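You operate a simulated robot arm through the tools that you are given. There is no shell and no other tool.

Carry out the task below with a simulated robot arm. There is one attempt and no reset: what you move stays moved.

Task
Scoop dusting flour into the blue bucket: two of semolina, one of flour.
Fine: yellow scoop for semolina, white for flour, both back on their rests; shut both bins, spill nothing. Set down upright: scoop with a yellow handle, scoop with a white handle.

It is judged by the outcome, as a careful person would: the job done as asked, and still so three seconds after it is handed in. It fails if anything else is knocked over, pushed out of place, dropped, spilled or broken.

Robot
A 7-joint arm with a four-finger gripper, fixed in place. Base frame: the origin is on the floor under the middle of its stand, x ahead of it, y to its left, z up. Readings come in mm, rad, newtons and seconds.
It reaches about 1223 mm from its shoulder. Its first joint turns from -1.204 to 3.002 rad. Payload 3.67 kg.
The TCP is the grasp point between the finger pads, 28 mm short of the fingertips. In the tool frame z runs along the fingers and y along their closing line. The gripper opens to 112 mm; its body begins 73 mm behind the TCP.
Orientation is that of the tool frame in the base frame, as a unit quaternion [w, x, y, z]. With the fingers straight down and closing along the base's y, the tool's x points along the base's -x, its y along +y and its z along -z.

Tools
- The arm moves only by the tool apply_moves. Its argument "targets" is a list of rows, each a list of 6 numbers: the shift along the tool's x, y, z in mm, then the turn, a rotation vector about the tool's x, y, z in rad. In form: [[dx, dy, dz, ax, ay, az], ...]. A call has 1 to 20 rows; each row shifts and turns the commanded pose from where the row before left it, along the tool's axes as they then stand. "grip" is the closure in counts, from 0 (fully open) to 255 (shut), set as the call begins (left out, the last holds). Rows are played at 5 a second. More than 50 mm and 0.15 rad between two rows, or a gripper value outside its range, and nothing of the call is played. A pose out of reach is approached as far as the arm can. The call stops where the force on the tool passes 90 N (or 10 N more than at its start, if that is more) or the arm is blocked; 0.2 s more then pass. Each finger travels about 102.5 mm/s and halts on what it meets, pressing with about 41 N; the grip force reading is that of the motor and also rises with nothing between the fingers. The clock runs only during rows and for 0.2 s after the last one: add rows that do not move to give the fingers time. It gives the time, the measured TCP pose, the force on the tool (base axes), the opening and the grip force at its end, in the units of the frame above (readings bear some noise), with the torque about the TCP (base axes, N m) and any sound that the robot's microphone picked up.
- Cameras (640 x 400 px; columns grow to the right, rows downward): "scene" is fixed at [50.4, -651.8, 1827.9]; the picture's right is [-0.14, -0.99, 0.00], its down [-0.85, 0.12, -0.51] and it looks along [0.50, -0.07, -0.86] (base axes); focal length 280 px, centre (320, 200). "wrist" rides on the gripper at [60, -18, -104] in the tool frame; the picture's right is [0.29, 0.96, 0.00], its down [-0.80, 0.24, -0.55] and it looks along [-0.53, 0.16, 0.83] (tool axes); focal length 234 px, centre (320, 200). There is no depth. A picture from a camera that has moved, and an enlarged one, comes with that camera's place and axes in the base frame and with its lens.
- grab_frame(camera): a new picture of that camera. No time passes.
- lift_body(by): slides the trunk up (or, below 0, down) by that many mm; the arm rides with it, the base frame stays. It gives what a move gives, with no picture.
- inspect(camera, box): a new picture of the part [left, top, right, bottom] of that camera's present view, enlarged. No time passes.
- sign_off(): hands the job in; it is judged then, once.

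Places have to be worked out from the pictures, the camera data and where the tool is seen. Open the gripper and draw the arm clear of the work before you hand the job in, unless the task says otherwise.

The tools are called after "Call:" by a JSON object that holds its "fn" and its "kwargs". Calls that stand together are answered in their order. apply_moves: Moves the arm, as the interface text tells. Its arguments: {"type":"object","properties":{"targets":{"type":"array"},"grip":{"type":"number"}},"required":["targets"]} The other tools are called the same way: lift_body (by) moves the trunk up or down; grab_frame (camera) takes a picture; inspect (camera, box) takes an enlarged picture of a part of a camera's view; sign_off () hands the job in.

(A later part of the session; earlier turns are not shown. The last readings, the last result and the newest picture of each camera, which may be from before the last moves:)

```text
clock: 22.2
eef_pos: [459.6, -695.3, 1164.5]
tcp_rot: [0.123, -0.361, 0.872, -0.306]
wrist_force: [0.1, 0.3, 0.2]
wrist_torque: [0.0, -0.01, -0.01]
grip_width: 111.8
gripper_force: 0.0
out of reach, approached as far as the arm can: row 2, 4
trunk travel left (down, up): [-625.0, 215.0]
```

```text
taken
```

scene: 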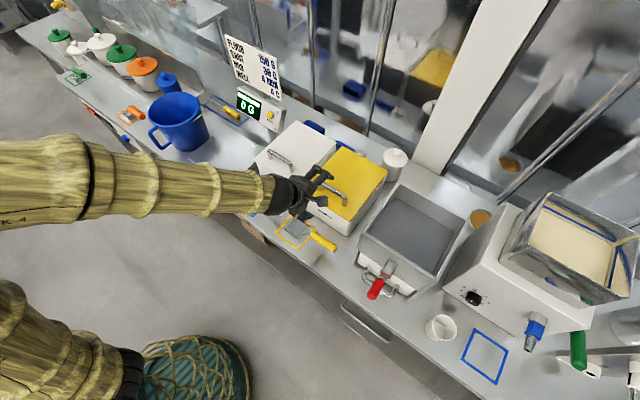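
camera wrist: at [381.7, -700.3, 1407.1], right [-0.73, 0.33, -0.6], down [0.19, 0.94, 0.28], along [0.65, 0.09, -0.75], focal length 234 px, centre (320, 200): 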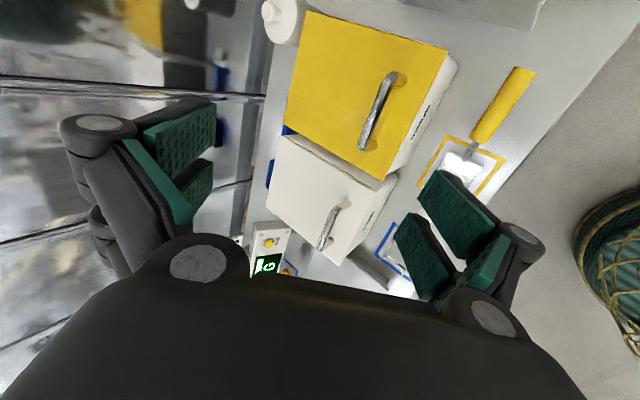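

The limit is in the wrist roll. With the forearm pointing along −y, my current yaw is about 135° from the wrist's natural one, and turning the hand 180° puts it only about 45° off. I'll unroll, then turn 180° about the vertical in clear air.

Call:
{"fn": "apply_moves", "kwargs": {"targets": [[0, 0, 0, -0.132, 0, 0], [0, 0, 0, -0.132, 0, 0], [0, 0, 0, -0.132, 0, 0], [0, 0, 0, -0.132, 0, 0], [0, 0, 0, -0.132, 0, 0], [0, 0, 0, 0, 0, 0.1496], [0, 0, 0, 0, 0, 0.1496], [0, 0, 0, 0, 0, 0.1496], [0, 0, 0, 0, 0, 0.1496], [0, 0, 0, 0, 0, 0.1496], [0, 0, 0, 0, 0, 0.1496], [0, 0, 0, 0, 0, 0.1496], [0, 0, 0, 0, 0, 0.1496], [0, 0, 0, 0, 0, 0.1496], [0, 0, 0, 0, 0, 0.1496], [0, 0, 0, 0, 0, 0]]}}

Call:
{"fn": "grab_frame", "kwargs": {"camera": "scene"}}

```text
clock: 25.6
eef_pos: [459.9, -695.0, 1163.1]
tcp_rot: [0.005, 0.35, 0.937, -0.005]
wrist_force: [0.0, 0.3, -0.3]
wrist_torque: [0.04, 0.01, -0.02]
grip_width: 112.1
gripper_force: 0.1
trunk travel left (down, up): [-625.0, 215.0]
```

```text
taken
```

scene: 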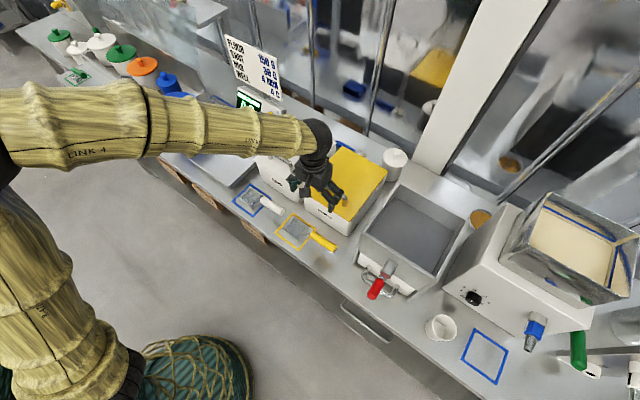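

The turn is tracking well, so I'll complete the second half of the flip.

Call:
{"fn": "apply_moves", "kwargs": {"targets": [[0, 0, 0, 0, 0, 0.1496], [0, 0, 0, 0, 0, 0.1496], [0, 0, 0, 0, 0, 0.1496], [0, 0, 0, 0, 0, 0.1496], [0, 0, 0, 0, 0, 0.1496], [0, 0, 0, 0, 0, 0.1496], [0, 0, 0, 0, 0, 0.1496], [0, 0, 0, 0, 0, 0.1496], [0, 0, 0, 0, 0, 0.1496], [0, 0, 0, 0, 0, 0.1496], [0, 0, 0, 0, 0, 0.1496], [0, 0, 0, 0, 0, 0]]}}

Call:
{"fn": "grab_frame", "kwargs": {"camera": "scene"}}

```text
clock: 28.2
eef_pos: [460.1, -695.2, 1164.7]
tcp_rot: [0.007, 0.925, 0.38, 0.001]
wrist_force: [-0.4, 0.7, -0.3]
wrist_torque: [0.0, -0.01, 0.01]
grip_width: 112.1
gripper_force: 0.0
trunk travel left (down, up): [-625.0, 215.0]
```

```text
taken
```

scene: 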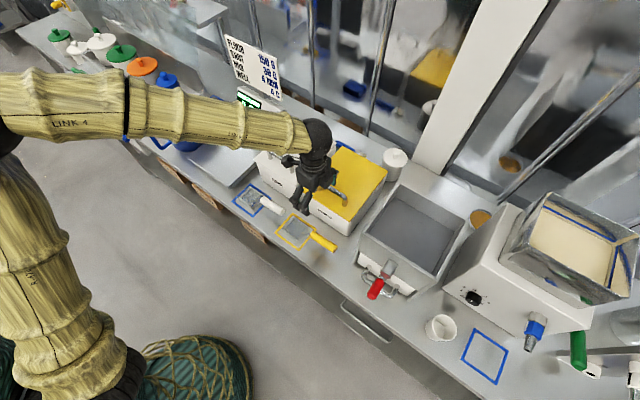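

The hand is flipped (x now along −e1). I'll try the roll to 50° with the fingers swinging toward the wall.

Call:
{"fn": "apply_moves", "kwargs": {"targets": [[0, 0, 0, -0.13, 0.0035, -0.0058], [0, 0, 0, -0.1455, 0, 0], [0, 0, 0, -0.1455, 0, 0], [0, 0, 0, -0.1455, 0, 0], [0, 0, 0, -0.1455, 0, 0], [0, 0, 0, -0.1455, 0, 0], [0, 0, 0, 0, 0, 0]]}}

Call:
{"fn": "grab_frame", "kwargs": {"camera": "scene"}}

Call:
{"fn": "grab_frame", "kwargs": {"camera": "wrist"}}

```text
clock: 29.8
eef_pos: [456.0, -697.7, 1164.0]
tcp_rot: [0.39, 0.837, 0.349, 0.162]
wrist_force: [-1.4, -0.7, 0.3]
wrist_torque: [0.09, -0.07, 0.08]
grip_width: 111.8
gripper_force: 0.1
trunk travel left (down, up): [-625.0, 215.0]
```

```text
taken
```

scene: 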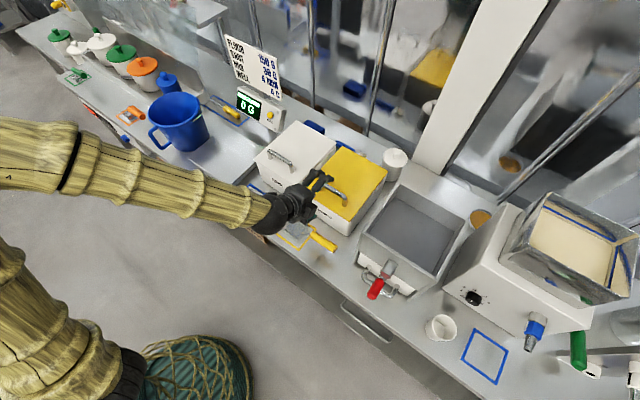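

```text
taken
camera wrist: at [432.5, -591.4, 1216.5], right [0.64, -0.23, 0.73], down [-0.75, -0.38, 0.54], along [0.15, -0.9, -0.41], focal length 234 px, centre (320, 200)
```

wrist: 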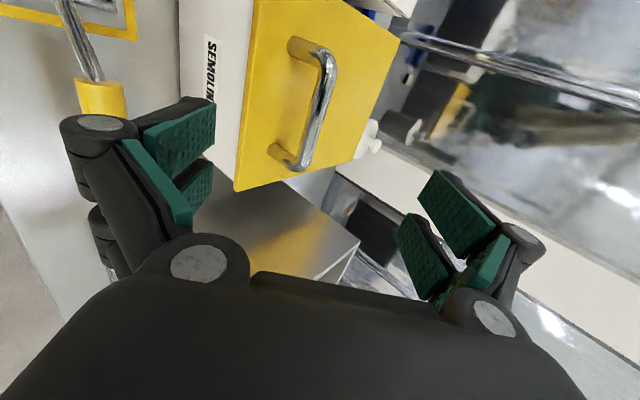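

The flipped orientation reaches 50° easily, and the wrist camera now sees the lid and bar from the side. I'll move to 20 mm short of the clamp position and look.

Call:
{"fn": "apply_moves", "kwargs": {"targets": [[0, -19.5, 0, 0, 0, 0], [0, -19.6, 0, 0, 0, 0], [0, 0, 24, 0, 0, 0], [0, 0, 24, 0, 0, 0], [0, 0, 24.7, 0, 0, 0], [0, 0, 0, 0, 0, 0]]}}

Call:
{"fn": "grab_frame", "kwargs": {"camera": "wrist"}}

Call:
{"fn": "inspect", "kwargs": {"camera": "scene", "box": [260, 140, 400, 260]}}

```text
clock: 31.2
eef_pos: [481.2, -716.1, 1089.1]
tcp_rot: [0.391, 0.837, 0.348, 0.161]
wrist_force: [0.1, 0.2, 0.8]
wrist_torque: [0.02, 0.01, -0.03]
grip_width: 112.0
gripper_force: 0.1
trunk travel left (down, up): [-625.0, 215.0]
```

```text
taken
camera wrist: at [458.0, -609.3, 1142.0], right [0.64, -0.23, 0.73], down [-0.75, -0.37, 0.54], along [0.15, -0.9, -0.41], focal length 234 px, centre (320, 200)
```

wrist: 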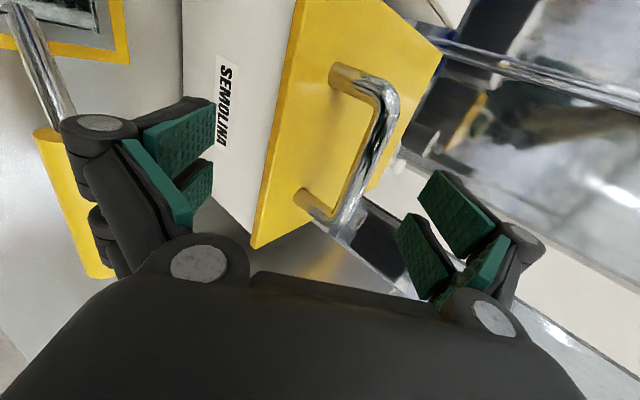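

```text
3.33 times, centred on (330, 200) of scene
camera zoom: at [50.4, -651.8, 1827.9], right [-0.14, -0.99, 0.0], down [-0.85, 0.12, -0.51], along [0.5, -0.07, -0.86], focal length 932 px, centre (287, 200)
```

zoom: 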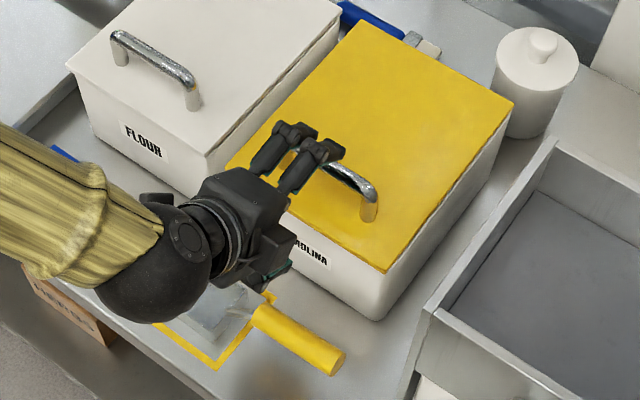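

The picture matches my prediction within 2–3 mm: lid edge at tool y≈−33, bar at y≈+30, both about 45 mm ahead of the TCP. I'll advance 22 mm along the fingers so the tips reach just past the lid's front-bottom edge.

Call:
{"fn": "apply_moves", "kwargs": {"targets": [[0, 0, 11, 0, 0, 0], [0, 0, 11, 0, 0, 0], [0, 0, 0, 0, 0, 0]]}}

Call:
{"fn": "grab_frame", "kwargs": {"camera": "wrist"}}

```text
clock: 32.0
eef_pos: [493.1, -727.9, 1073.3]
tcp_rot: [0.39, 0.837, 0.349, 0.162]
wrist_force: [-0.6, -0.8, -0.2]
wrist_torque: [-0.01, -0.01, -0.01]
grip_width: 112.4
gripper_force: 0.0
trunk travel left (down, up): [-625.0, 215.0]
```

```text
taken
camera wrist: at [471.0, -621.5, 1126.3], right [0.64, -0.23, 0.73], down [-0.75, -0.37, 0.54], along [0.15, -0.9, -0.41], focal length 234 px, centre (320, 200)
```

wrist: 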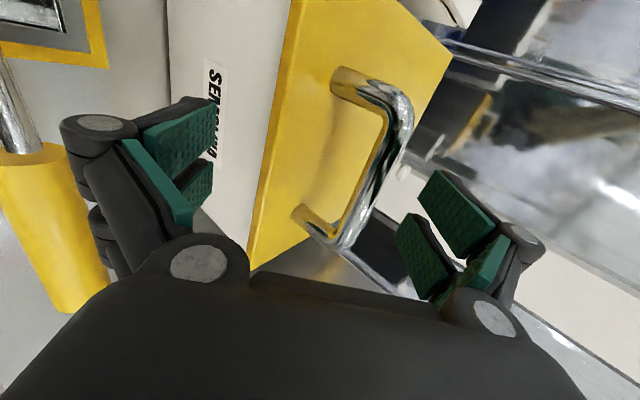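

The fingers straddle the edge and the bar with no contact. I'll close partway, to about 76 mm, and look before clamping.

Call:
{"fn": "apply_moves", "kwargs": {"targets": [[0, 0, 0, 0, 0, 0], [0, 0, 0, 0, 0, 0], [0, 0, 0, 0, 0, 0]], "grip": 82}}

Call:
{"fn": "grab_frame", "kwargs": {"camera": "wrist"}}

Call:
{"fn": "inspect", "kwargs": {"camera": "wrist", "box": [180, 60, 460, 240]}}

```text
clock: 32.8
eef_pos: [493.8, -729.5, 1073.2]
tcp_rot: [0.39, 0.837, 0.349, 0.162]
wrist_force: [2.7, -3.8, 4.8]
wrist_torque: [0.0, -0.13, -0.11]
grip_width: 78.8
gripper_force: 2.8
trunk travel left (down, up): [-625.0, 215.0]
```

```text
taken
camera wrist: at [471.4, -621.6, 1126.4], right [0.64, -0.23, 0.73], down [-0.75, -0.37, 0.54], along [0.15, -0.9, -0.41], focal length 234 px, centre (320, 200)
```

wrist: 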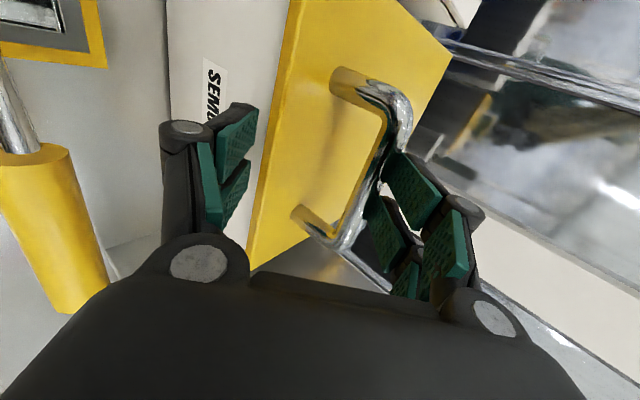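

```text
2.22 times, centred on (320, 150) of wrist
camera zoom: at [471.4, -621.6, 1126.4], right [0.64, -0.23, 0.73], down [-0.75, -0.37, 0.54], along [0.15, -0.9, -0.41], focal length 520 px, centre (320, 311)
```

zoom: 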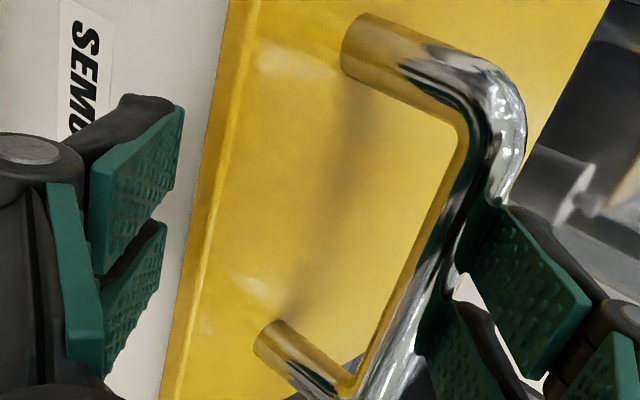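

The upper fingers have just met the bar (light contact), and the lower ones still have about 6 mm to go. I'll shift 3 mm toward the bar side and clamp.

Call:
{"fn": "apply_moves", "kwargs": {"targets": [[0, 3, 0, 0, 0, 0], [0, 0, 0, 0, 0, 0], [0, 0, 0, 0, 0, 0], [0, 0, 0, 0, 0, 0]], "grip": 255}}

Call:
{"fn": "inspect", "kwargs": {"camera": "wrist", "box": [160, 60, 480, 260]}}

Call:
{"fn": "inspect", "kwargs": {"camera": "scene", "box": [280, 150, 380, 230]}}

```text
clock: 33.8
eef_pos: [495.2, -730.0, 1077.0]
tcp_rot: [0.391, 0.836, 0.349, 0.162]
wrist_force: [4.2, -4.1, 21.3]
wrist_torque: [0.79, 0.09, -0.79]
grip_width: 70.5
gripper_force: 45.4
trunk travel left (down, up): [-625.0, 215.0]
```

```text
2.00 times, centred on (320, 160) of wrist
camera zoom: at [472.2, -622.4, 1130.1], right [0.64, -0.23, 0.73], down [-0.75, -0.37, 0.54], along [0.15, -0.9, -0.41], focal length 468 px, centre (320, 280)
```

zoom: 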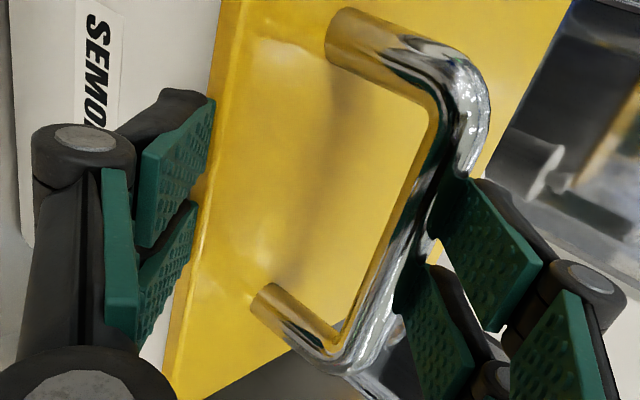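

```text
5.00 times, centred on (330, 190) of scene
camera zoom: at [50.4, -651.8, 1827.9], right [-0.14, -0.99, 0.0], down [-0.85, 0.12, -0.51], along [0.5, -0.07, -0.86], focal length 1398 px, centre (270, 250)
```

zoom: 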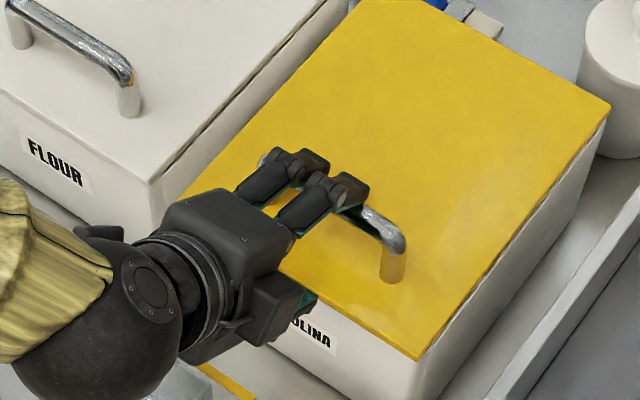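

The lid edge and bar are clamped at 70.5 mm, as predicted. I'll lift gently along the hinge arc by about 7.5° and check.

Call:
{"fn": "apply_moves", "kwargs": {"targets": [[0, 6.2, -3.8, 0, 0, 0], [0, 6.2, -3.7, 0, 0, 0], [0, 6.4, -3.4, 0, 0, 0], [0, 6.5, -3.4, 0, 0, 0], [0, 0, 0, 0, 0, 0]]}}

Call:
{"fn": "inspect", "kwargs": {"camera": "wrist", "box": [160, 60, 480, 260]}}

Call:
{"fn": "inspect", "kwargs": {"camera": "scene", "box": [280, 150, 380, 230]}}

```text
clock: 35.0
eef_pos: [497.0, -732.6, 1104.3]
tcp_rot: [0.389, 0.837, 0.349, 0.162]
wrist_force: [-6.4, 10.0, 1.8]
wrist_torque: [0.06, 0.05, -0.08]
grip_width: 0.0
gripper_force: 35.6
trunk travel left (down, up): [-625.0, 215.0]
```

```text
2.00 times, centred on (320, 160) of wrist
camera zoom: at [475.2, -625.8, 1156.6], right [0.64, -0.23, 0.73], down [-0.75, -0.38, 0.54], along [0.15, -0.9, -0.41], focal length 468 px, centre (320, 280)
```

zoom: 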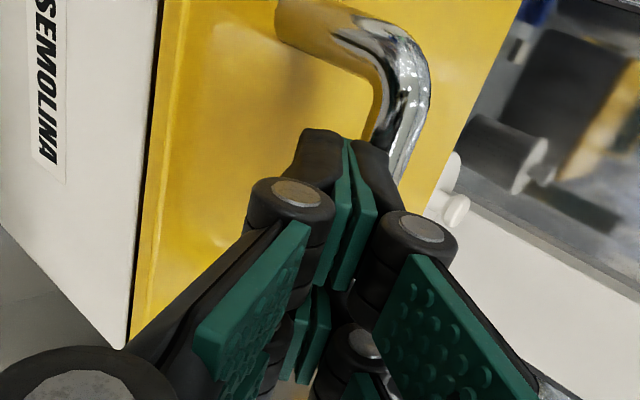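

```text
5.00 times, centred on (330, 190) of scene
camera zoom: at [50.4, -651.8, 1827.9], right [-0.14, -0.99, 0.0], down [-0.85, 0.12, -0.51], along [0.5, -0.07, -0.86], focal length 1398 px, centre (270, 250)
```

zoom: 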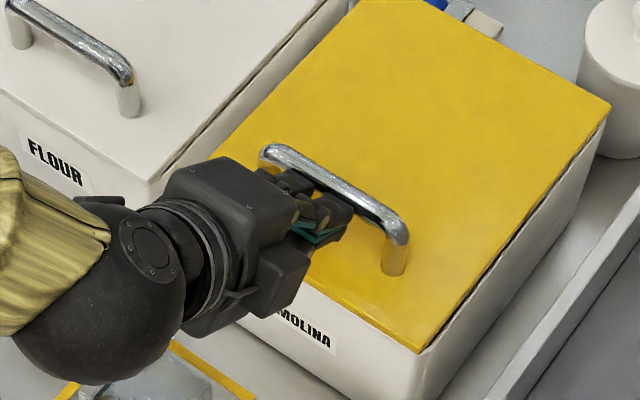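

The clamp slipped off because there is essentially no overhang, and the lid is shut again and undisturbed. The flipped hand has a healthier wrist posture, so I'll go back to pinching the bar, this time with the fingertips so the hand can lean toward the robot near vertical. First I back out, open, and unroll.

Call:
{"fn": "apply_moves", "kwargs": {"targets": [[0, 0, -20, 0, 0, 0], [0, 0, -20, 0, 0, 0], [0, 23, -19.3, 0, 0, 0], [0, 23, -19.3, 0, 0, 0], [0, 0, 0, 0.1455, 0, 0], [0, 0, 0, 0.1455, 0, 0], [0, 0, 0, 0.1455, 0, 0], [0, 0, 0, 0.1455, 0, 0], [0, 0, 0, 0.1455, 0, 0], [0, 0, 0, 0.1455, 0, 0], [0, 0, 0, 0, 0, 0]]}}

Call:
{"fn": "lift_body", "kwargs": {"by": 215}}

Call:
{"fn": "grab_frame", "kwargs": {"camera": "scene"}}

```text
clock: 37.4
eef_pos: [477.3, -711.0, 1190.0]
tcp_rot: [0.0, 0.923, 0.385, -0.001]
wrist_force: [-0.2, -0.3, -0.9]
wrist_torque: [0.0, 0.0, 0.0]
grip_width: 0.0
gripper_force: 35.9
trunk travel left (down, up): [-625.0, 215.0]
```

```text
clock: 39.7
eef_pos: [477.6, -712.6, 1404.2]
tcp_rot: [-0.001, 0.923, 0.384, -0.002]
wrist_force: [0.0, 0.1, 0.4]
wrist_torque: [-0.01, -0.01, -0.01]
grip_width: 0.1
gripper_force: 35.6
trunk travel left (down, up): [-840.0, 0.0]
```

```text
taken
```

scene: 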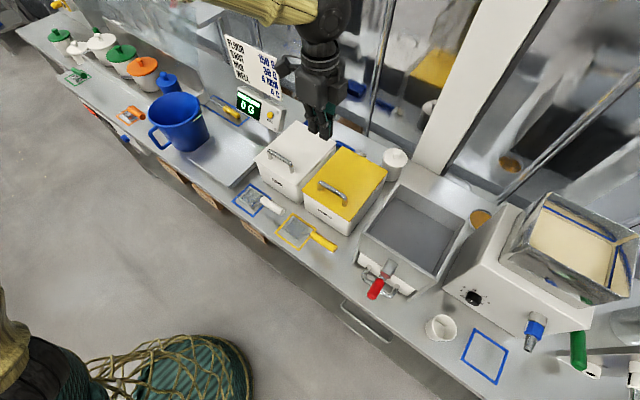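

The trunk is at the top. I'll test in free air, with the lid untouched, whether this flipped hand leaning about 14° reaches the position it would have with the lid near vertical (b≈1127, z≈1265).

Call:
{"fn": "apply_moves", "kwargs": {"targets": [[0, 0, 0, -0.125, 0, 0], [0, 0, 0, -0.125, 0, 0], [-0.6, 30.3, 25.8, 0, 0, 0], [-0.6, 30.3, 25.8, 0, 0, 0], [-0.6, 30.3, 25.8, 0, 0, 0], [-0.6, 30.3, 25.8, 0, 0, 0], [-0.6, 30.3, 25.8, 0, 0, 0], [-0.6, 30.3, 25.8, 0, 0, 0], [0, 0, 0, 0, 0, 0]], "grip": 0}}

Call:
{"fn": "grab_frame", "kwargs": {"camera": "scene"}}

```text
clock: 41.7
eef_pos: [628.2, -871.0, 1299.8]
tcp_rot: [0.114, 0.916, 0.381, 0.048]
wrist_force: [0.3, 0.1, 0.1]
wrist_torque: [-0.03, -0.01, -0.01]
grip_width: 112.2
gripper_force: 0.2
trunk travel left (down, up): [-840.0, 0.0]
```

```text
taken
```

scene: 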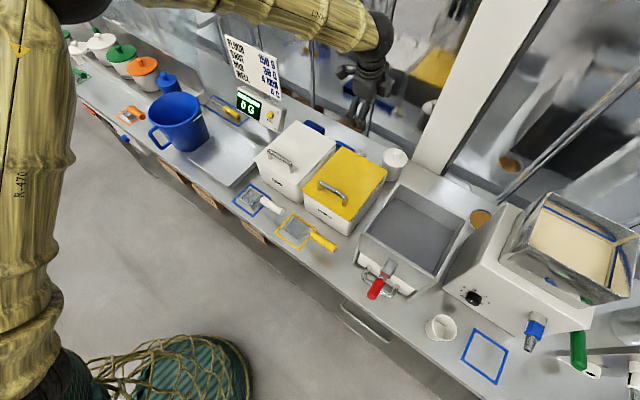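

Tracking is good at b=1060. I'll extend the test to b≈1150.

Call:
{"fn": "apply_moves", "kwargs": {"targets": [[0, 22.6, 19.5, 0, 0, 0], [0, 22.6, 19.5, 0, 0, 0], [0, 22.6, 19.5, 0, 0, 0], [0, 24, 6, 0, 0, 0], [0, 0, 0, 0, 0, 0]]}}

Call:
{"fn": "grab_frame", "kwargs": {"camera": "scene"}}

```text
clock: 42.9
eef_pos: [702.0, -944.4, 1260.0]
tcp_rot: [0.114, 0.916, 0.381, 0.047]
wrist_force: [-0.2, -0.2, 0.2]
wrist_torque: [0.01, -0.04, 0.01]
grip_width: 112.0
gripper_force: 0.0
trunk travel left (down, up): [-840.0, 0.0]
```

```text
taken
```

scene: 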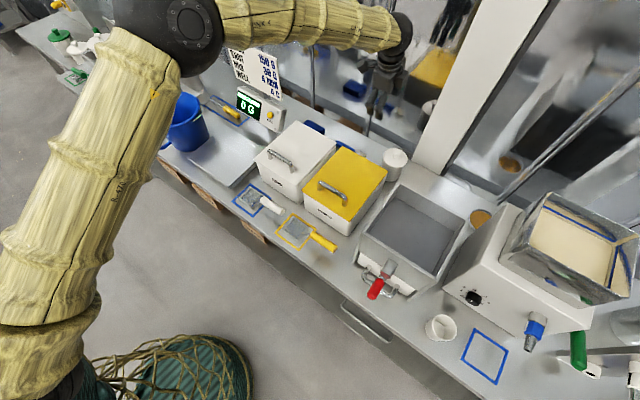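

The arm reaches b=1164 at z=1260 with exact tracking, enough to take the lid past vertical by pinching the bar. I'll return above the bar and unroll to vertical.

Call:
{"fn": "apply_moves", "kwargs": {"targets": [[0, -38.7, -1, 0, 0, 0], [0, -38.7, -1, 0, 0, 0], [0, -38.7, -1, 0, 0, 0], [0, -38.7, -1, 0, 0, 0], [0, -38.7, -1, 0, 0, 0], [0, -38.7, -1, 0, 0, 0], [0, -38.7, -1, 0, 0, 0], [0, 0, 0, 0.125, 0, 0], [0, 0, 0, 0.125, 0, 0], [0, 0, 0, 0, 0, 0]]}}

Call:
{"fn": "grab_frame", "kwargs": {"camera": "wrist"}}

```text
clock: 45.1
eef_pos: [512.9, -759.5, 1198.5]
tcp_rot: [-0.003, 0.924, 0.383, 0.0]
wrist_force: [-0.9, 0.1, 0.4]
wrist_torque: [0.03, -0.03, -0.02]
grip_width: 112.1
gripper_force: 0.2
trunk travel left (down, up): [-840.0, 0.0]
```

```text
taken
camera wrist: at [542.4, -704.6, 1302.1], right [0.88, -0.47, 0.0], down [-0.39, -0.74, 0.55], along [-0.26, -0.48, -0.83], focal length 234 px, centre (320, 200)
```

wrist: 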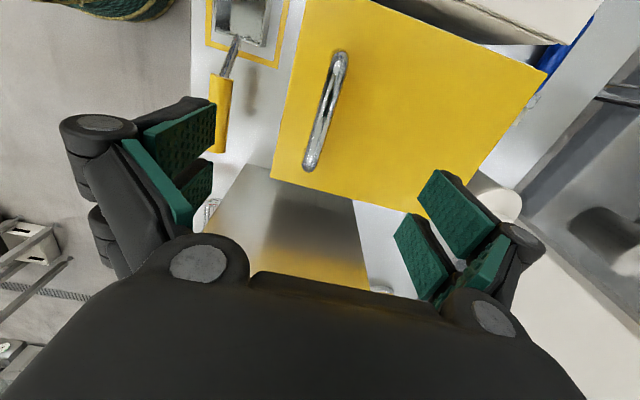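

I'm centred over the bar. I'll descend so the bar sits about 20 mm beyond the TCP, close to the fingertips, and then close.

Call:
{"fn": "apply_moves", "kwargs": {"targets": [[3, 0, 32, 0, 0, 0], [0, 0, 32, 0, 0, 0], [0, 0, 31, 0, 0, 0], [0, 0, 0, 0, 0, 0]]}}

Call:
{"fn": "apply_moves", "kwargs": {"targets": [[0, 0, 0, 0, 0, 0], [0, 0, 0, 0, 0, 0], [0, 0, 0, 0, 0, 0], [0, 0, 0, 0, 0, 0]], "grip": 255}}

Call:
{"fn": "grab_frame", "kwargs": {"camera": "wrist"}}

```text
clock: 46.1
eef_pos: [513.6, -754.1, 1105.0]
tcp_rot: [-0.002, 0.923, 0.385, -0.001]
wrist_force: [-1.0, -0.1, 0.0]
wrist_torque: [-0.01, -0.01, -0.03]
grip_width: 111.8
gripper_force: 0.0
trunk travel left (down, up): [-840.0, 0.0]
```

```text
clock: 47.1
eef_pos: [517.1, -755.2, 1102.8]
tcp_rot: [-0.001, 0.923, 0.384, -0.002]
wrist_force: [24.2, -10.6, 2.9]
wrist_torque: [-0.07, -0.77, -0.51]
grip_width: 15.4
gripper_force: 45.1
trunk travel left (down, up): [-840.0, 0.0]
```

```text
taken
camera wrist: at [547.0, -700.0, 1206.4], right [0.88, -0.47, 0.0], down [-0.39, -0.73, 0.55], along [-0.26, -0.49, -0.83], focal length 234 px, centre (320, 200)
```

wrist: 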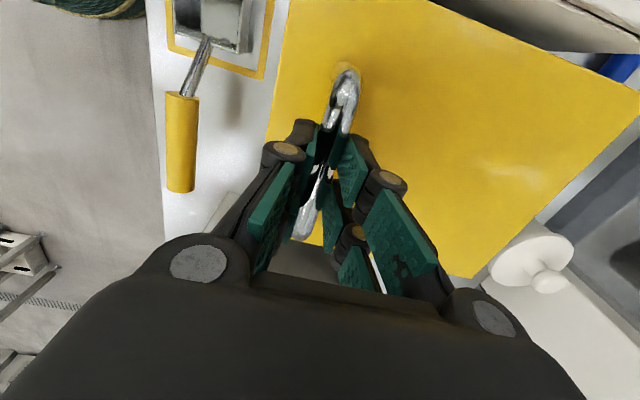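

The pinch is good at the fingertips. The bar pulls the hand slightly toward the wall, so I bias the path 2–3 mm that way and raise the lid along its arc to about 23°.

Call:
{"fn": "apply_moves", "kwargs": {"targets": [[0, 7.5, -19.7, -0.025, 0, 0], [0, 7.9, -18.8, -0.025, 0, 0], [0, 10.2, -17.6, -0.025, 0, 0], [0, 12.4, -16.2, -0.025, 0, 0], [0, 0, 0, 0, 0, 0]]}}

Call:
{"fn": "inspect", "kwargs": {"camera": "wrist", "box": [160, 20, 480, 260]}}

```text
clock: 48.3
eef_pos: [539.9, -778.1, 1177.4]
tcp_rot: [0.046, 0.922, 0.385, 0.018]
wrist_force: [2.0, -1.6, -2.8]
wrist_torque: [-0.99, 0.92, -0.66]
grip_width: 15.7
gripper_force: 45.1
trunk travel left (down, up): [-840.0, 0.0]
```

```text
1.67 times, centred on (320, 140) of wrist
camera zoom: at [561.8, -715.7, 1278.3], right [0.88, -0.47, 0.09], down [-0.43, -0.69, 0.58], along [-0.21, -0.55, -0.81], focal length 390 px, centre (320, 300)
```

zoom: 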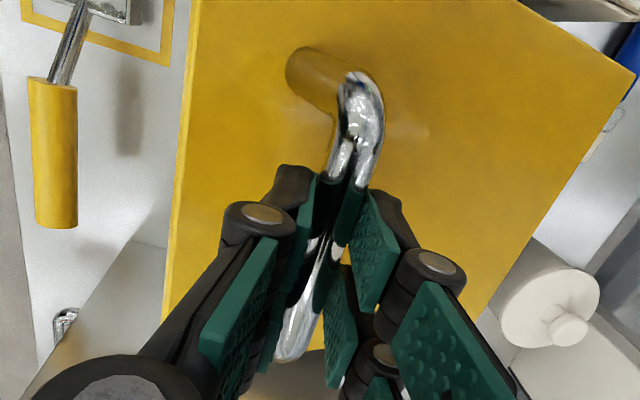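

Forces are only about 3 N, so the arc model is right. I'll continue to about 57°.

Call:
{"fn": "apply_moves", "kwargs": {"targets": [[0, 14.2, -14.4, -0.025, 0, 0], [0, 15.8, -12.5, -0.025, 0, 0], [0, 17.8, -10.3, 0, 0, 0], [0, 18.9, -8.6, 0, 0, 0], [0, 19.5, -6.7, 0, 0, 0], [0, 20.0, -4.6, 0, 0, 0], [0, 0, 0, 0, 0, 0]]}}

Call:
{"fn": "inspect", "kwargs": {"camera": "wrist", "box": [160, 20, 480, 260]}}

Call:
{"fn": "inspect", "kwargs": {"camera": "scene", "box": [260, 50, 440, 230]}}

```text
clock: 49.9
eef_pos: [609.7, -847.4, 1248.6]
tcp_rot: [0.069, 0.921, 0.382, 0.028]
wrist_force: [-10.4, -8.9, 5.9]
wrist_torque: [-0.74, 0.45, -0.36]
grip_width: 15.4
gripper_force: 45.1
trunk travel left (down, up): [-840.0, 0.0]
```

```text
1.67 times, centred on (320, 140) of wrist
camera zoom: at [627.0, -780.8, 1348.7], right [0.87, -0.46, 0.14], down [-0.45, -0.67, 0.58], along [-0.18, -0.57, -0.8], focal length 390 px, centre (320, 300)
```

zoom: 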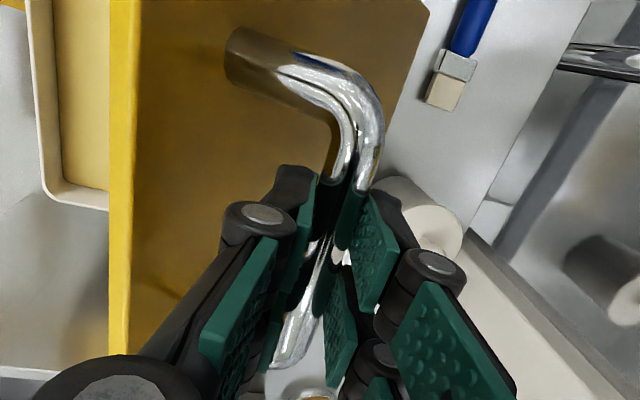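

```text
2.22 times, centred on (350, 140) of scene
camera zoom: at [50.4, -651.8, 1827.9], right [-0.14, -0.99, 0.0], down [-0.85, 0.12, -0.51], along [0.5, -0.07, -0.86], focal length 621 px, centre (253, 333)
```

zoom: 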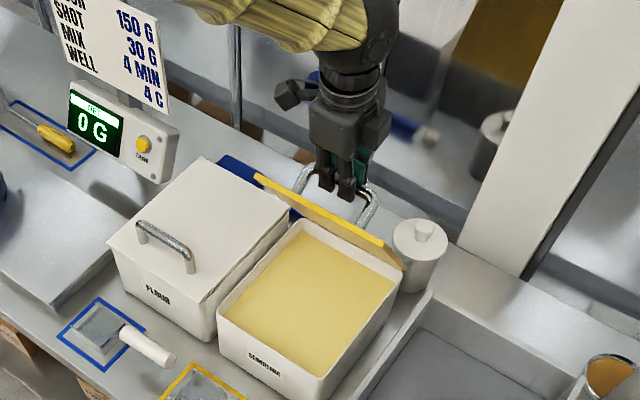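

The lid follows nicely (about 57°) and the semolina surface is visible inside. I'll continue to about 80° and check clearance between the lid and the fingers.

Call:
{"fn": "apply_moves", "kwargs": {"targets": [[0, 20.5, -2.6, 0, 0, 0], [0, 20.5, -0.5, 0, 0, 0], [0, 20.6, 1.5, 0, 0, 0], [0, 20.3, 3.6, 0, 0, 0], [0, 0, 0, 0, 0, 0]]}}

Call:
{"fn": "inspect", "kwargs": {"camera": "wrist", "box": [100, 20, 480, 300]}}

Call:
{"fn": "inspect", "kwargs": {"camera": "scene", "box": [260, 50, 440, 230]}}

```text
clock: 51.1
eef_pos: [668.9, -904.5, 1259.5]
tcp_rot: [0.067, 0.921, 0.384, 0.03]
wrist_force: [-6.0, -8.8, 7.4]
wrist_torque: [-0.31, -0.09, -0.41]
grip_width: 15.6
gripper_force: 44.7
trunk travel left (down, up): [-840.0, 0.0]
```

```text
1.43 times, centred on (290, 160) of wrist
camera zoom: at [686.4, -839.7, 1359.2], right [0.88, -0.46, 0.14], down [-0.45, -0.68, 0.58], along [-0.17, -0.57, -0.8], focal length 334 px, centre (363, 257)
```

zoom: 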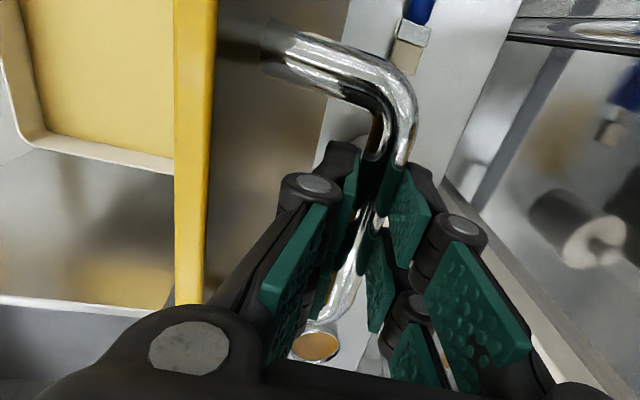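

```text
2.22 times, centred on (350, 140) of scene
camera zoom: at [50.4, -651.8, 1827.9], right [-0.14, -0.99, 0.0], down [-0.85, 0.12, -0.51], along [0.5, -0.07, -0.86], focal length 621 px, centre (253, 333)
```

zoom: 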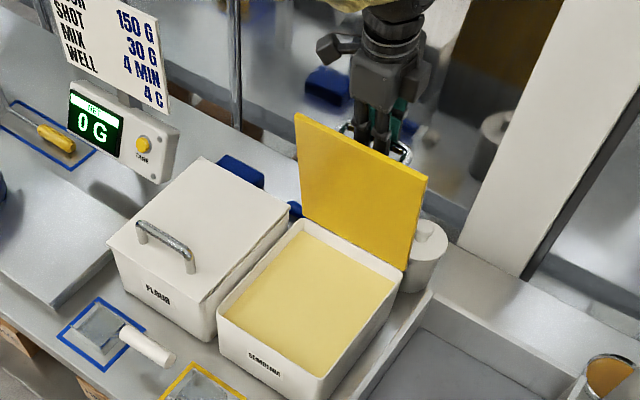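

The lid is at about 80° with clearance to the hand. I'll take it past vertical, to about 95°, reducing the lean.

Call:
{"fn": "apply_moves", "kwargs": {"targets": [[0, 10.2, 2.8, 0.0125, 0, 0], [0, 10.2, 2.9, 0.0125, 0, 0], [0, 9.9, 3.5, 0.0125, 0, 0], [0, 9.9, 3.5, 0.0125, 0, 0], [0, 5.9, 2.4, 0.01, 0, 0], [0, 5.9, 2.5, 0.01, 0, 0], [0, 0, 0, 0, 0, 0]]}}

Call:
{"fn": "inspect", "kwargs": {"camera": "wrist", "box": [100, 20, 480, 300]}}

Call:
{"fn": "inspect", "kwargs": {"camera": "scene", "box": [260, 50, 440, 230]}}

```text
clock: 52.7
eef_pos: [706.4, -943.8, 1248.6]
tcp_rot: [0.036, 0.923, 0.384, 0.015]
wrist_force: [-2.3, -3.9, 1.9]
wrist_torque: [0.02, -0.13, -0.43]
grip_width: 15.1
gripper_force: 45.8
trunk travel left (down, up): [-840.0, 0.0]
```

```text
1.43 times, centred on (290, 160) of wrist
camera zoom: at [729.8, -882.7, 1350.9], right [0.88, -0.47, 0.07], down [-0.42, -0.7, 0.57], along [-0.22, -0.53, -0.82], focal length 334 px, centre (363, 257)
```

zoom: 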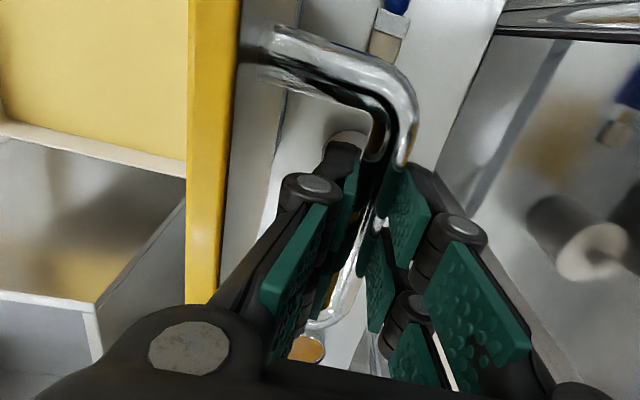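

```text
2.22 times, centred on (350, 140) of scene
camera zoom: at [50.4, -651.8, 1827.9], right [-0.14, -0.99, 0.0], down [-0.85, 0.12, -0.51], along [0.5, -0.07, -0.86], focal length 621 px, centre (253, 333)
```

zoom: 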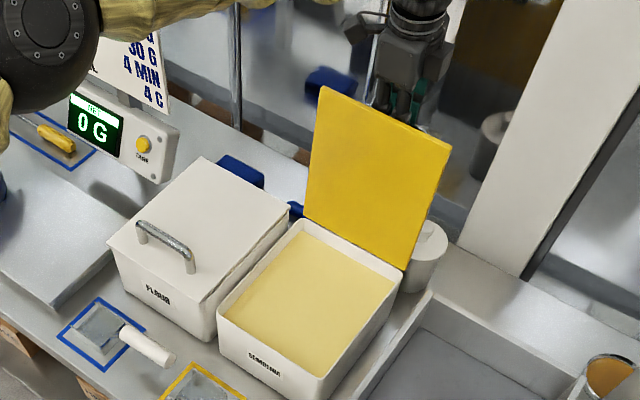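

Past vertical (about 95°) with low forces. I'll ease it a further 5° to see whether it meets a stop before letting go.

Call:
{"fn": "apply_moves", "kwargs": {"targets": [[0, 4.3, 2.0, 0.0075, 0, 0], [0, 4.3, 2.0, 0.0075, 0, 0], [0, 4.3, 2.0, 0.0075, 0, 0], [0, 4.3, 2.1, 0.0075, 0, 0], [0, 0, 0, 0, 0, 0]]}}

Call:
{"fn": "inspect", "kwargs": {"camera": "wrist", "box": [100, 20, 480, 300]}}

```text
clock: 53.9
eef_pos: [719.2, -956.6, 1242.6]
tcp_rot: [0.021, 0.923, 0.385, 0.008]
wrist_force: [-0.5, 3.9, -6.2]
wrist_torque: [0.22, -0.17, -0.38]
grip_width: 15.6
gripper_force: 44.9
trunk travel left (down, up): [-840.0, 0.0]
```

```text
1.43 times, centred on (290, 160) of wrist
camera zoom: at [744.9, -897.5, 1345.4], right [0.88, -0.47, 0.04], down [-0.41, -0.72, 0.57], along [-0.23, -0.52, -0.82], focal length 334 px, centre (363, 257)
```

zoom: 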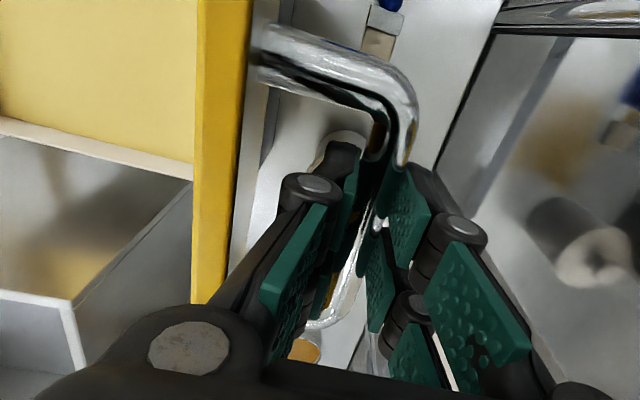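

There is no stop yet at about 100° and the loads are light. I'll open the fingers only a little, so the rear finger still guards the bar, and see where the lid settles.

Call:
{"fn": "apply_moves", "kwargs": {"targets": [[0, 0, 0, 0, 0, 0], [0, 0, 0, 0, 0, 0], [0, 0, 0, 0, 0, 0]], "grip": 178}}

Call:
{"fn": "inspect", "kwargs": {"camera": "wrist", "box": [100, 20, 480, 300]}}

Call:
{"fn": "inspect", "kwargs": {"camera": "scene", "box": [260, 50, 440, 230]}}

```text
clock: 54.7
eef_pos: [718.6, -952.8, 1245.0]
tcp_rot: [0.022, 0.923, 0.384, 0.008]
wrist_force: [-0.1, -0.2, 1.1]
wrist_torque: [0.01, 0.02, -0.01]
grip_width: 33.6
gripper_force: 0.0
trunk travel left (down, up): [-840.0, 0.0]
```

```text
1.43 times, centred on (290, 160) of wrist
camera zoom: at [744.4, -893.9, 1347.8], right [0.88, -0.47, 0.05], down [-0.41, -0.71, 0.57], along [-0.23, -0.52, -0.82], focal length 334 px, centre (363, 257)
```

zoom: 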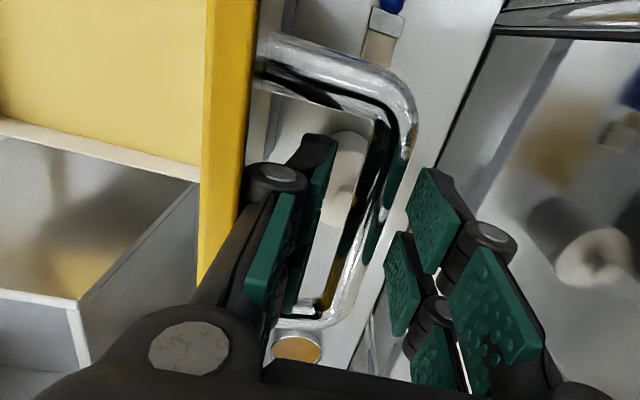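

```text
2.22 times, centred on (350, 140) of scene
camera zoom: at [50.4, -651.8, 1827.9], right [-0.14, -0.99, 0.0], down [-0.85, 0.12, -0.51], along [0.5, -0.07, -0.86], focal length 621 px, centre (253, 333)
```

zoom: 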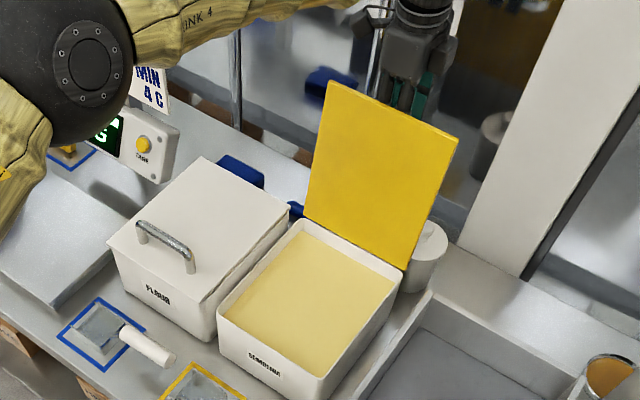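

The lid rests by itself, leaning back around 100°, with no force on the hand. I'll pull straight up out of the bar, clear the lid's top edge, and check it stays.

Call:
{"fn": "apply_moves", "kwargs": {"targets": [[0, 0, -15, 0, 0, 0], [0, 0, -20, 0, 0, 0], [0, 0, -30, 0, 0, 0], [0, 0, -40, 0, 0, 0], [0, 0, -40, 0, 0, 0], [0, 0, 0, 0, 0, 0]]}}

Call:
{"fn": "inspect", "kwargs": {"camera": "scene", "box": [260, 50, 440, 230]}}

Call:
{"fn": "grab_frame", "kwargs": {"camera": "wrist"}}

```text
clock: 56.1
eef_pos: [714.7, -944.7, 1386.6]
tcp_rot: [0.021, 0.923, 0.385, 0.009]
wrist_force: [-0.2, -0.1, 1.1]
wrist_torque: [-0.01, 0.04, -0.01]
grip_width: 33.9
gripper_force: 0.0
trunk travel left (down, up): [-840.0, 0.0]
```

```text
2.22 times, centred on (350, 140) of scene
camera zoom: at [50.4, -651.8, 1827.9], right [-0.14, -0.99, 0.0], down [-0.85, 0.12, -0.51], along [0.5, -0.07, -0.86], focal length 621 px, centre (253, 333)
```

zoom: 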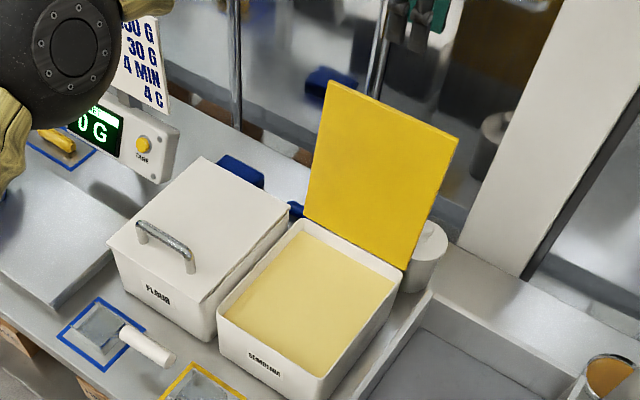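

```text
taken
camera wrist: at [740.5, -886.1, 1488.4], right [0.88, -0.47, 0.04], down [-0.41, -0.72, 0.57], along [-0.23, -0.52, -0.82], focal length 234 px, centre (320, 200)
```

wrist: 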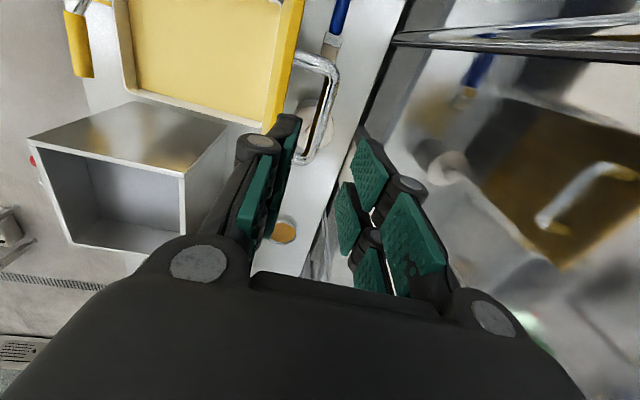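

The lid stays open by itself. Now I measure the semolina level and the bin's inner walls from the scene camera.

Call:
{"fn": "inspect", "kwargs": {"camera": "scene", "box": [296, 140, 384, 225]}}

Call:
{"fn": "inspect", "kwargs": {"camera": "wrist", "box": [60, 0, 320, 160]}}

```text
4.71 times, centred on (340, 182) of scene
camera zoom: at [50.4, -651.8, 1827.9], right [-0.14, -0.99, 0.0], down [-0.85, 0.12, -0.51], along [0.5, -0.07, -0.86], focal length 1316 px, centre (226, 282)
```

zoom: 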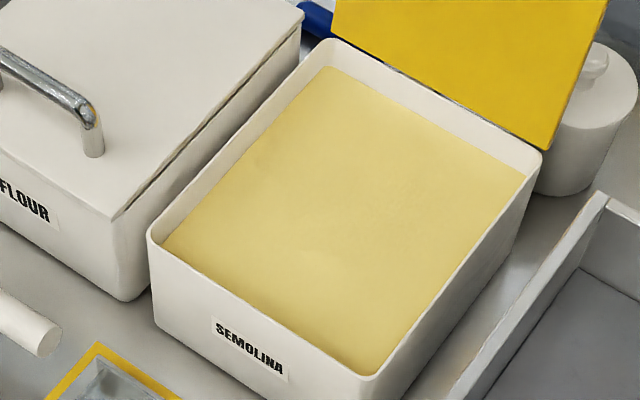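

```text
2.46 times, centred on (190, 80) of wrist
camera zoom: at [740.5, -886.1, 1488.4], right [0.88, -0.47, 0.04], down [-0.41, -0.72, 0.57], along [-0.23, -0.52, -0.82], focal length 576 px, centre (640, 495)
```

zoom: 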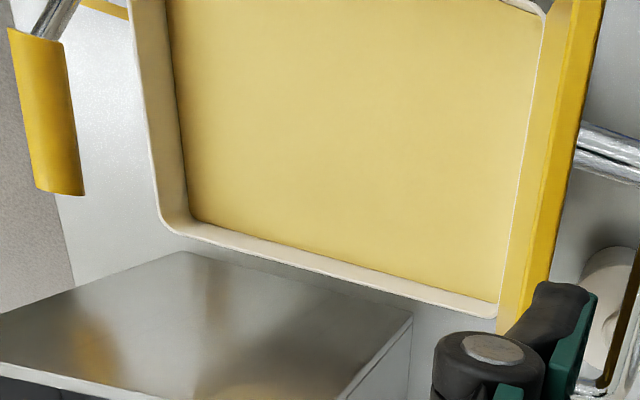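

The semolina surface is at z≈1012, about 22 mm below the rim, with inner walls at a 80–260 and b 876–1092. Next I fetch the yellow scoop: back over the lid at height, then to above its handle (a 222, b 775), fingers narrowed to 70 mm.

Call:
{"fn": "apply_moves", "kwargs": {"targets": [[-6.6, -44.2, 0, 0.0455, 0, 0], [-6.6, -44.2, 0, 0, 0, 0], [-6.6, -44.2, 0, 0, 0, 0], [-6.6, -44.2, 0, 0, 0, 0], [-6.6, -44.2, 0, 0, 0, 0], [-6.6, -44.2, 0, 0, 0, 0], [-6.6, -44.2, 0, 0, 0, 0], [-6.6, -44.2, 0, 0, 0, 0], [-6.6, -44.2, 0, 0, 0, 0], [0, 0, 46, 0, 0, 0], [0, 0, 46, 0, 0, 0], [0, 0, 46, 0, 0, 0], [0, 0, 46, 0, 0, 0], [0, 0, 46, 0, 0, 0], [0, 0, 0, 0, 0, 0]], "grip": 96}}

Call:
{"fn": "grab_frame", "kwargs": {"camera": "wrist"}}

Call:
{"fn": "grab_frame", "kwargs": {"camera": "scene"}}

```text
clock: 59.3
eef_pos: [390.4, -715.3, 1152.1]
tcp_rot: [-0.001, 0.923, 0.384, 0.0]
wrist_force: [-1.0, 0.0, -0.1]
wrist_torque: [0.02, -0.02, -0.01]
grip_width: 69.8
gripper_force: 0.1
trunk travel left (down, up): [-840.0, 0.0]
```

```text
taken
camera wrist: at [419.0, -661.0, 1254.7], right [0.88, -0.47, 0.0], down [-0.39, -0.74, 0.55], along [-0.26, -0.49, -0.83], focal length 234 px, centre (320, 200)
```

wrist: 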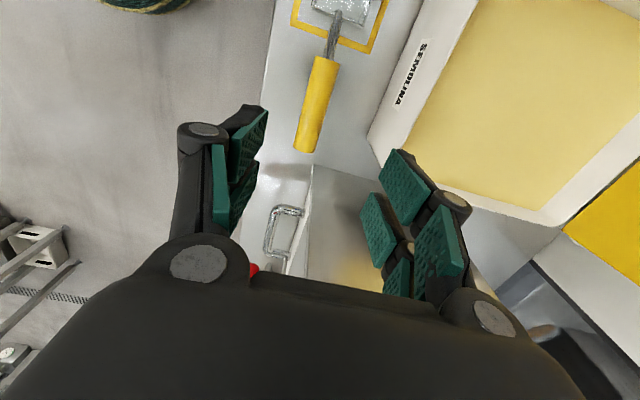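

```text
taken
```

scene: 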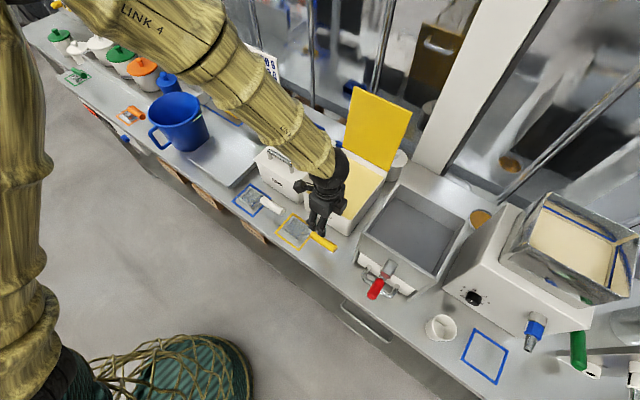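

The handle's axis is about 7 mm to the front of the tool axis, consistent with b≈775. I'll shift and descend to z≈1045, then check the alignment.

Call:
{"fn": "apply_moves", "kwargs": {"targets": [[4, -6.8, 0, 0, 0, 0], [0, 0, 36, 0, 0, 0], [0, 0, 36, 0, 0, 0], [0, 0, 35, 0, 0, 0], [0, 0, 0, 0, 0, 0]]}}

Call:
{"fn": "inspect", "kwargs": {"camera": "wrist", "box": [200, 30, 440, 260]}}

Call:
{"fn": "inspect", "kwargs": {"camera": "scene", "box": [270, 180, 370, 270]}}

```text
clock: 60.5
eef_pos: [388.0, -704.9, 1045.9]
tcp_rot: [0.0, 0.923, 0.384, 0.0]
wrist_force: [-0.7, -0.9, 0.6]
wrist_torque: [-0.01, -0.01, 0.02]
grip_width: 70.0
gripper_force: 0.1
trunk travel left (down, up): [-840.0, 0.0]
```

```text
1.74 times, centred on (320, 145) of wrist
camera zoom: at [416.8, -649.8, 1149.6], right [0.88, -0.47, 0.0], down [-0.39, -0.73, 0.55], along [-0.26, -0.49, -0.83], focal length 407 px, centre (320, 296)
```

zoom: 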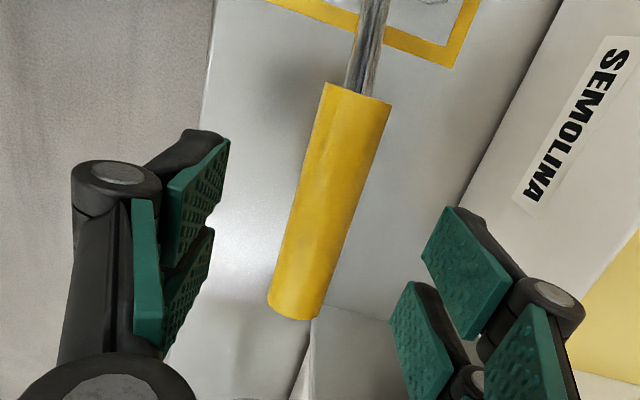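

```text
4.44 times, centred on (320, 225) of scene
camera zoom: at [50.4, -651.8, 1827.9], right [-0.14, -0.99, 0.0], down [-0.85, 0.12, -0.51], along [0.5, -0.07, -0.86], focal length 1242 px, centre (320, 89)
```

zoom: 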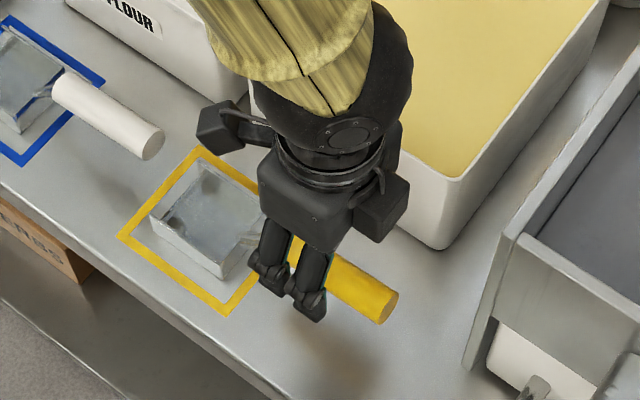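

The handle is centred within 2 mm. I'll descend onto it.

Call:
{"fn": "apply_moves", "kwargs": {"targets": [[0, 1.7, 20, 0, 0, 0], [0, 0, 20, 0, 0, 0], [0, 0, 18, 0, 0, 0], [0, 0, 0, 0, 0, 0]]}}

Call:
{"fn": "inspect", "kwargs": {"camera": "wrist", "box": [200, 30, 440, 260]}}

```text
clock: 61.5
eef_pos: [389.3, -709.3, 985.1]
tcp_rot: [-0.001, 0.924, 0.383, 0.0]
wrist_force: [0.5, -0.6, -0.5]
wrist_torque: [-0.03, -0.02, 0.0]
grip_width: 70.0
gripper_force: 0.0
trunk travel left (down, up): [-840.0, 0.0]
```

```text
1.74 times, centred on (320, 145) of wrist
camera zoom: at [417.9, -654.2, 1089.9], right [0.88, -0.47, 0.0], down [-0.39, -0.74, 0.55], along [-0.26, -0.49, -0.83], focal length 407 px, centre (320, 296)
```

zoom: 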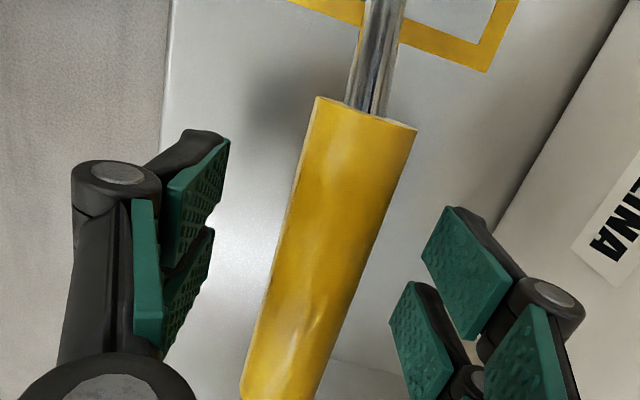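

The handle lies between the pads. I'll close on it.

Call:
{"fn": "apply_moves", "kwargs": {"targets": [[0, 0, 0, 0, 0, 0], [0, 0, 0, 0, 0, 0], [0, 0, 0, 0, 0, 0], [0, 0, 0, 0, 0, 0]], "grip": 255}}

Call:
{"fn": "inspect", "kwargs": {"camera": "scene", "box": [270, 195, 350, 260]}}

```text
clock: 62.5
eef_pos: [390.4, -705.2, 986.9]
tcp_rot: [0.001, 0.923, 0.384, 0.0]
wrist_force: [0.9, 1.5, 6.2]
wrist_torque: [0.37, -0.4, -0.13]
grip_width: 25.7
gripper_force: 40.6
trunk travel left (down, up): [-840.0, 0.0]
```

```text
6.15 times, centred on (310, 228) of scene
camera zoom: at [50.4, -651.8, 1827.9], right [-0.14, -0.99, 0.0], down [-0.85, 0.12, -0.51], along [0.5, -0.07, -0.86], focal length 1720 px, centre (382, 31)
```

zoom: 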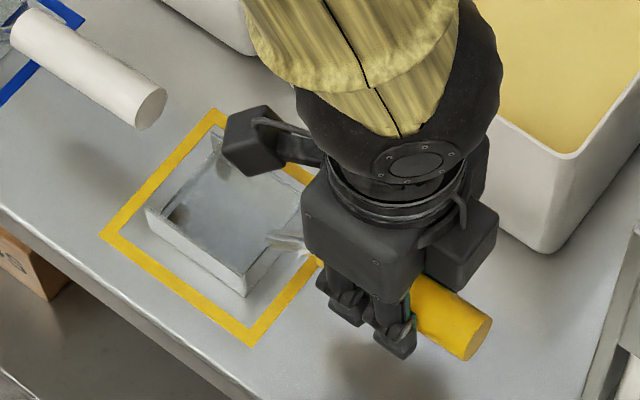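

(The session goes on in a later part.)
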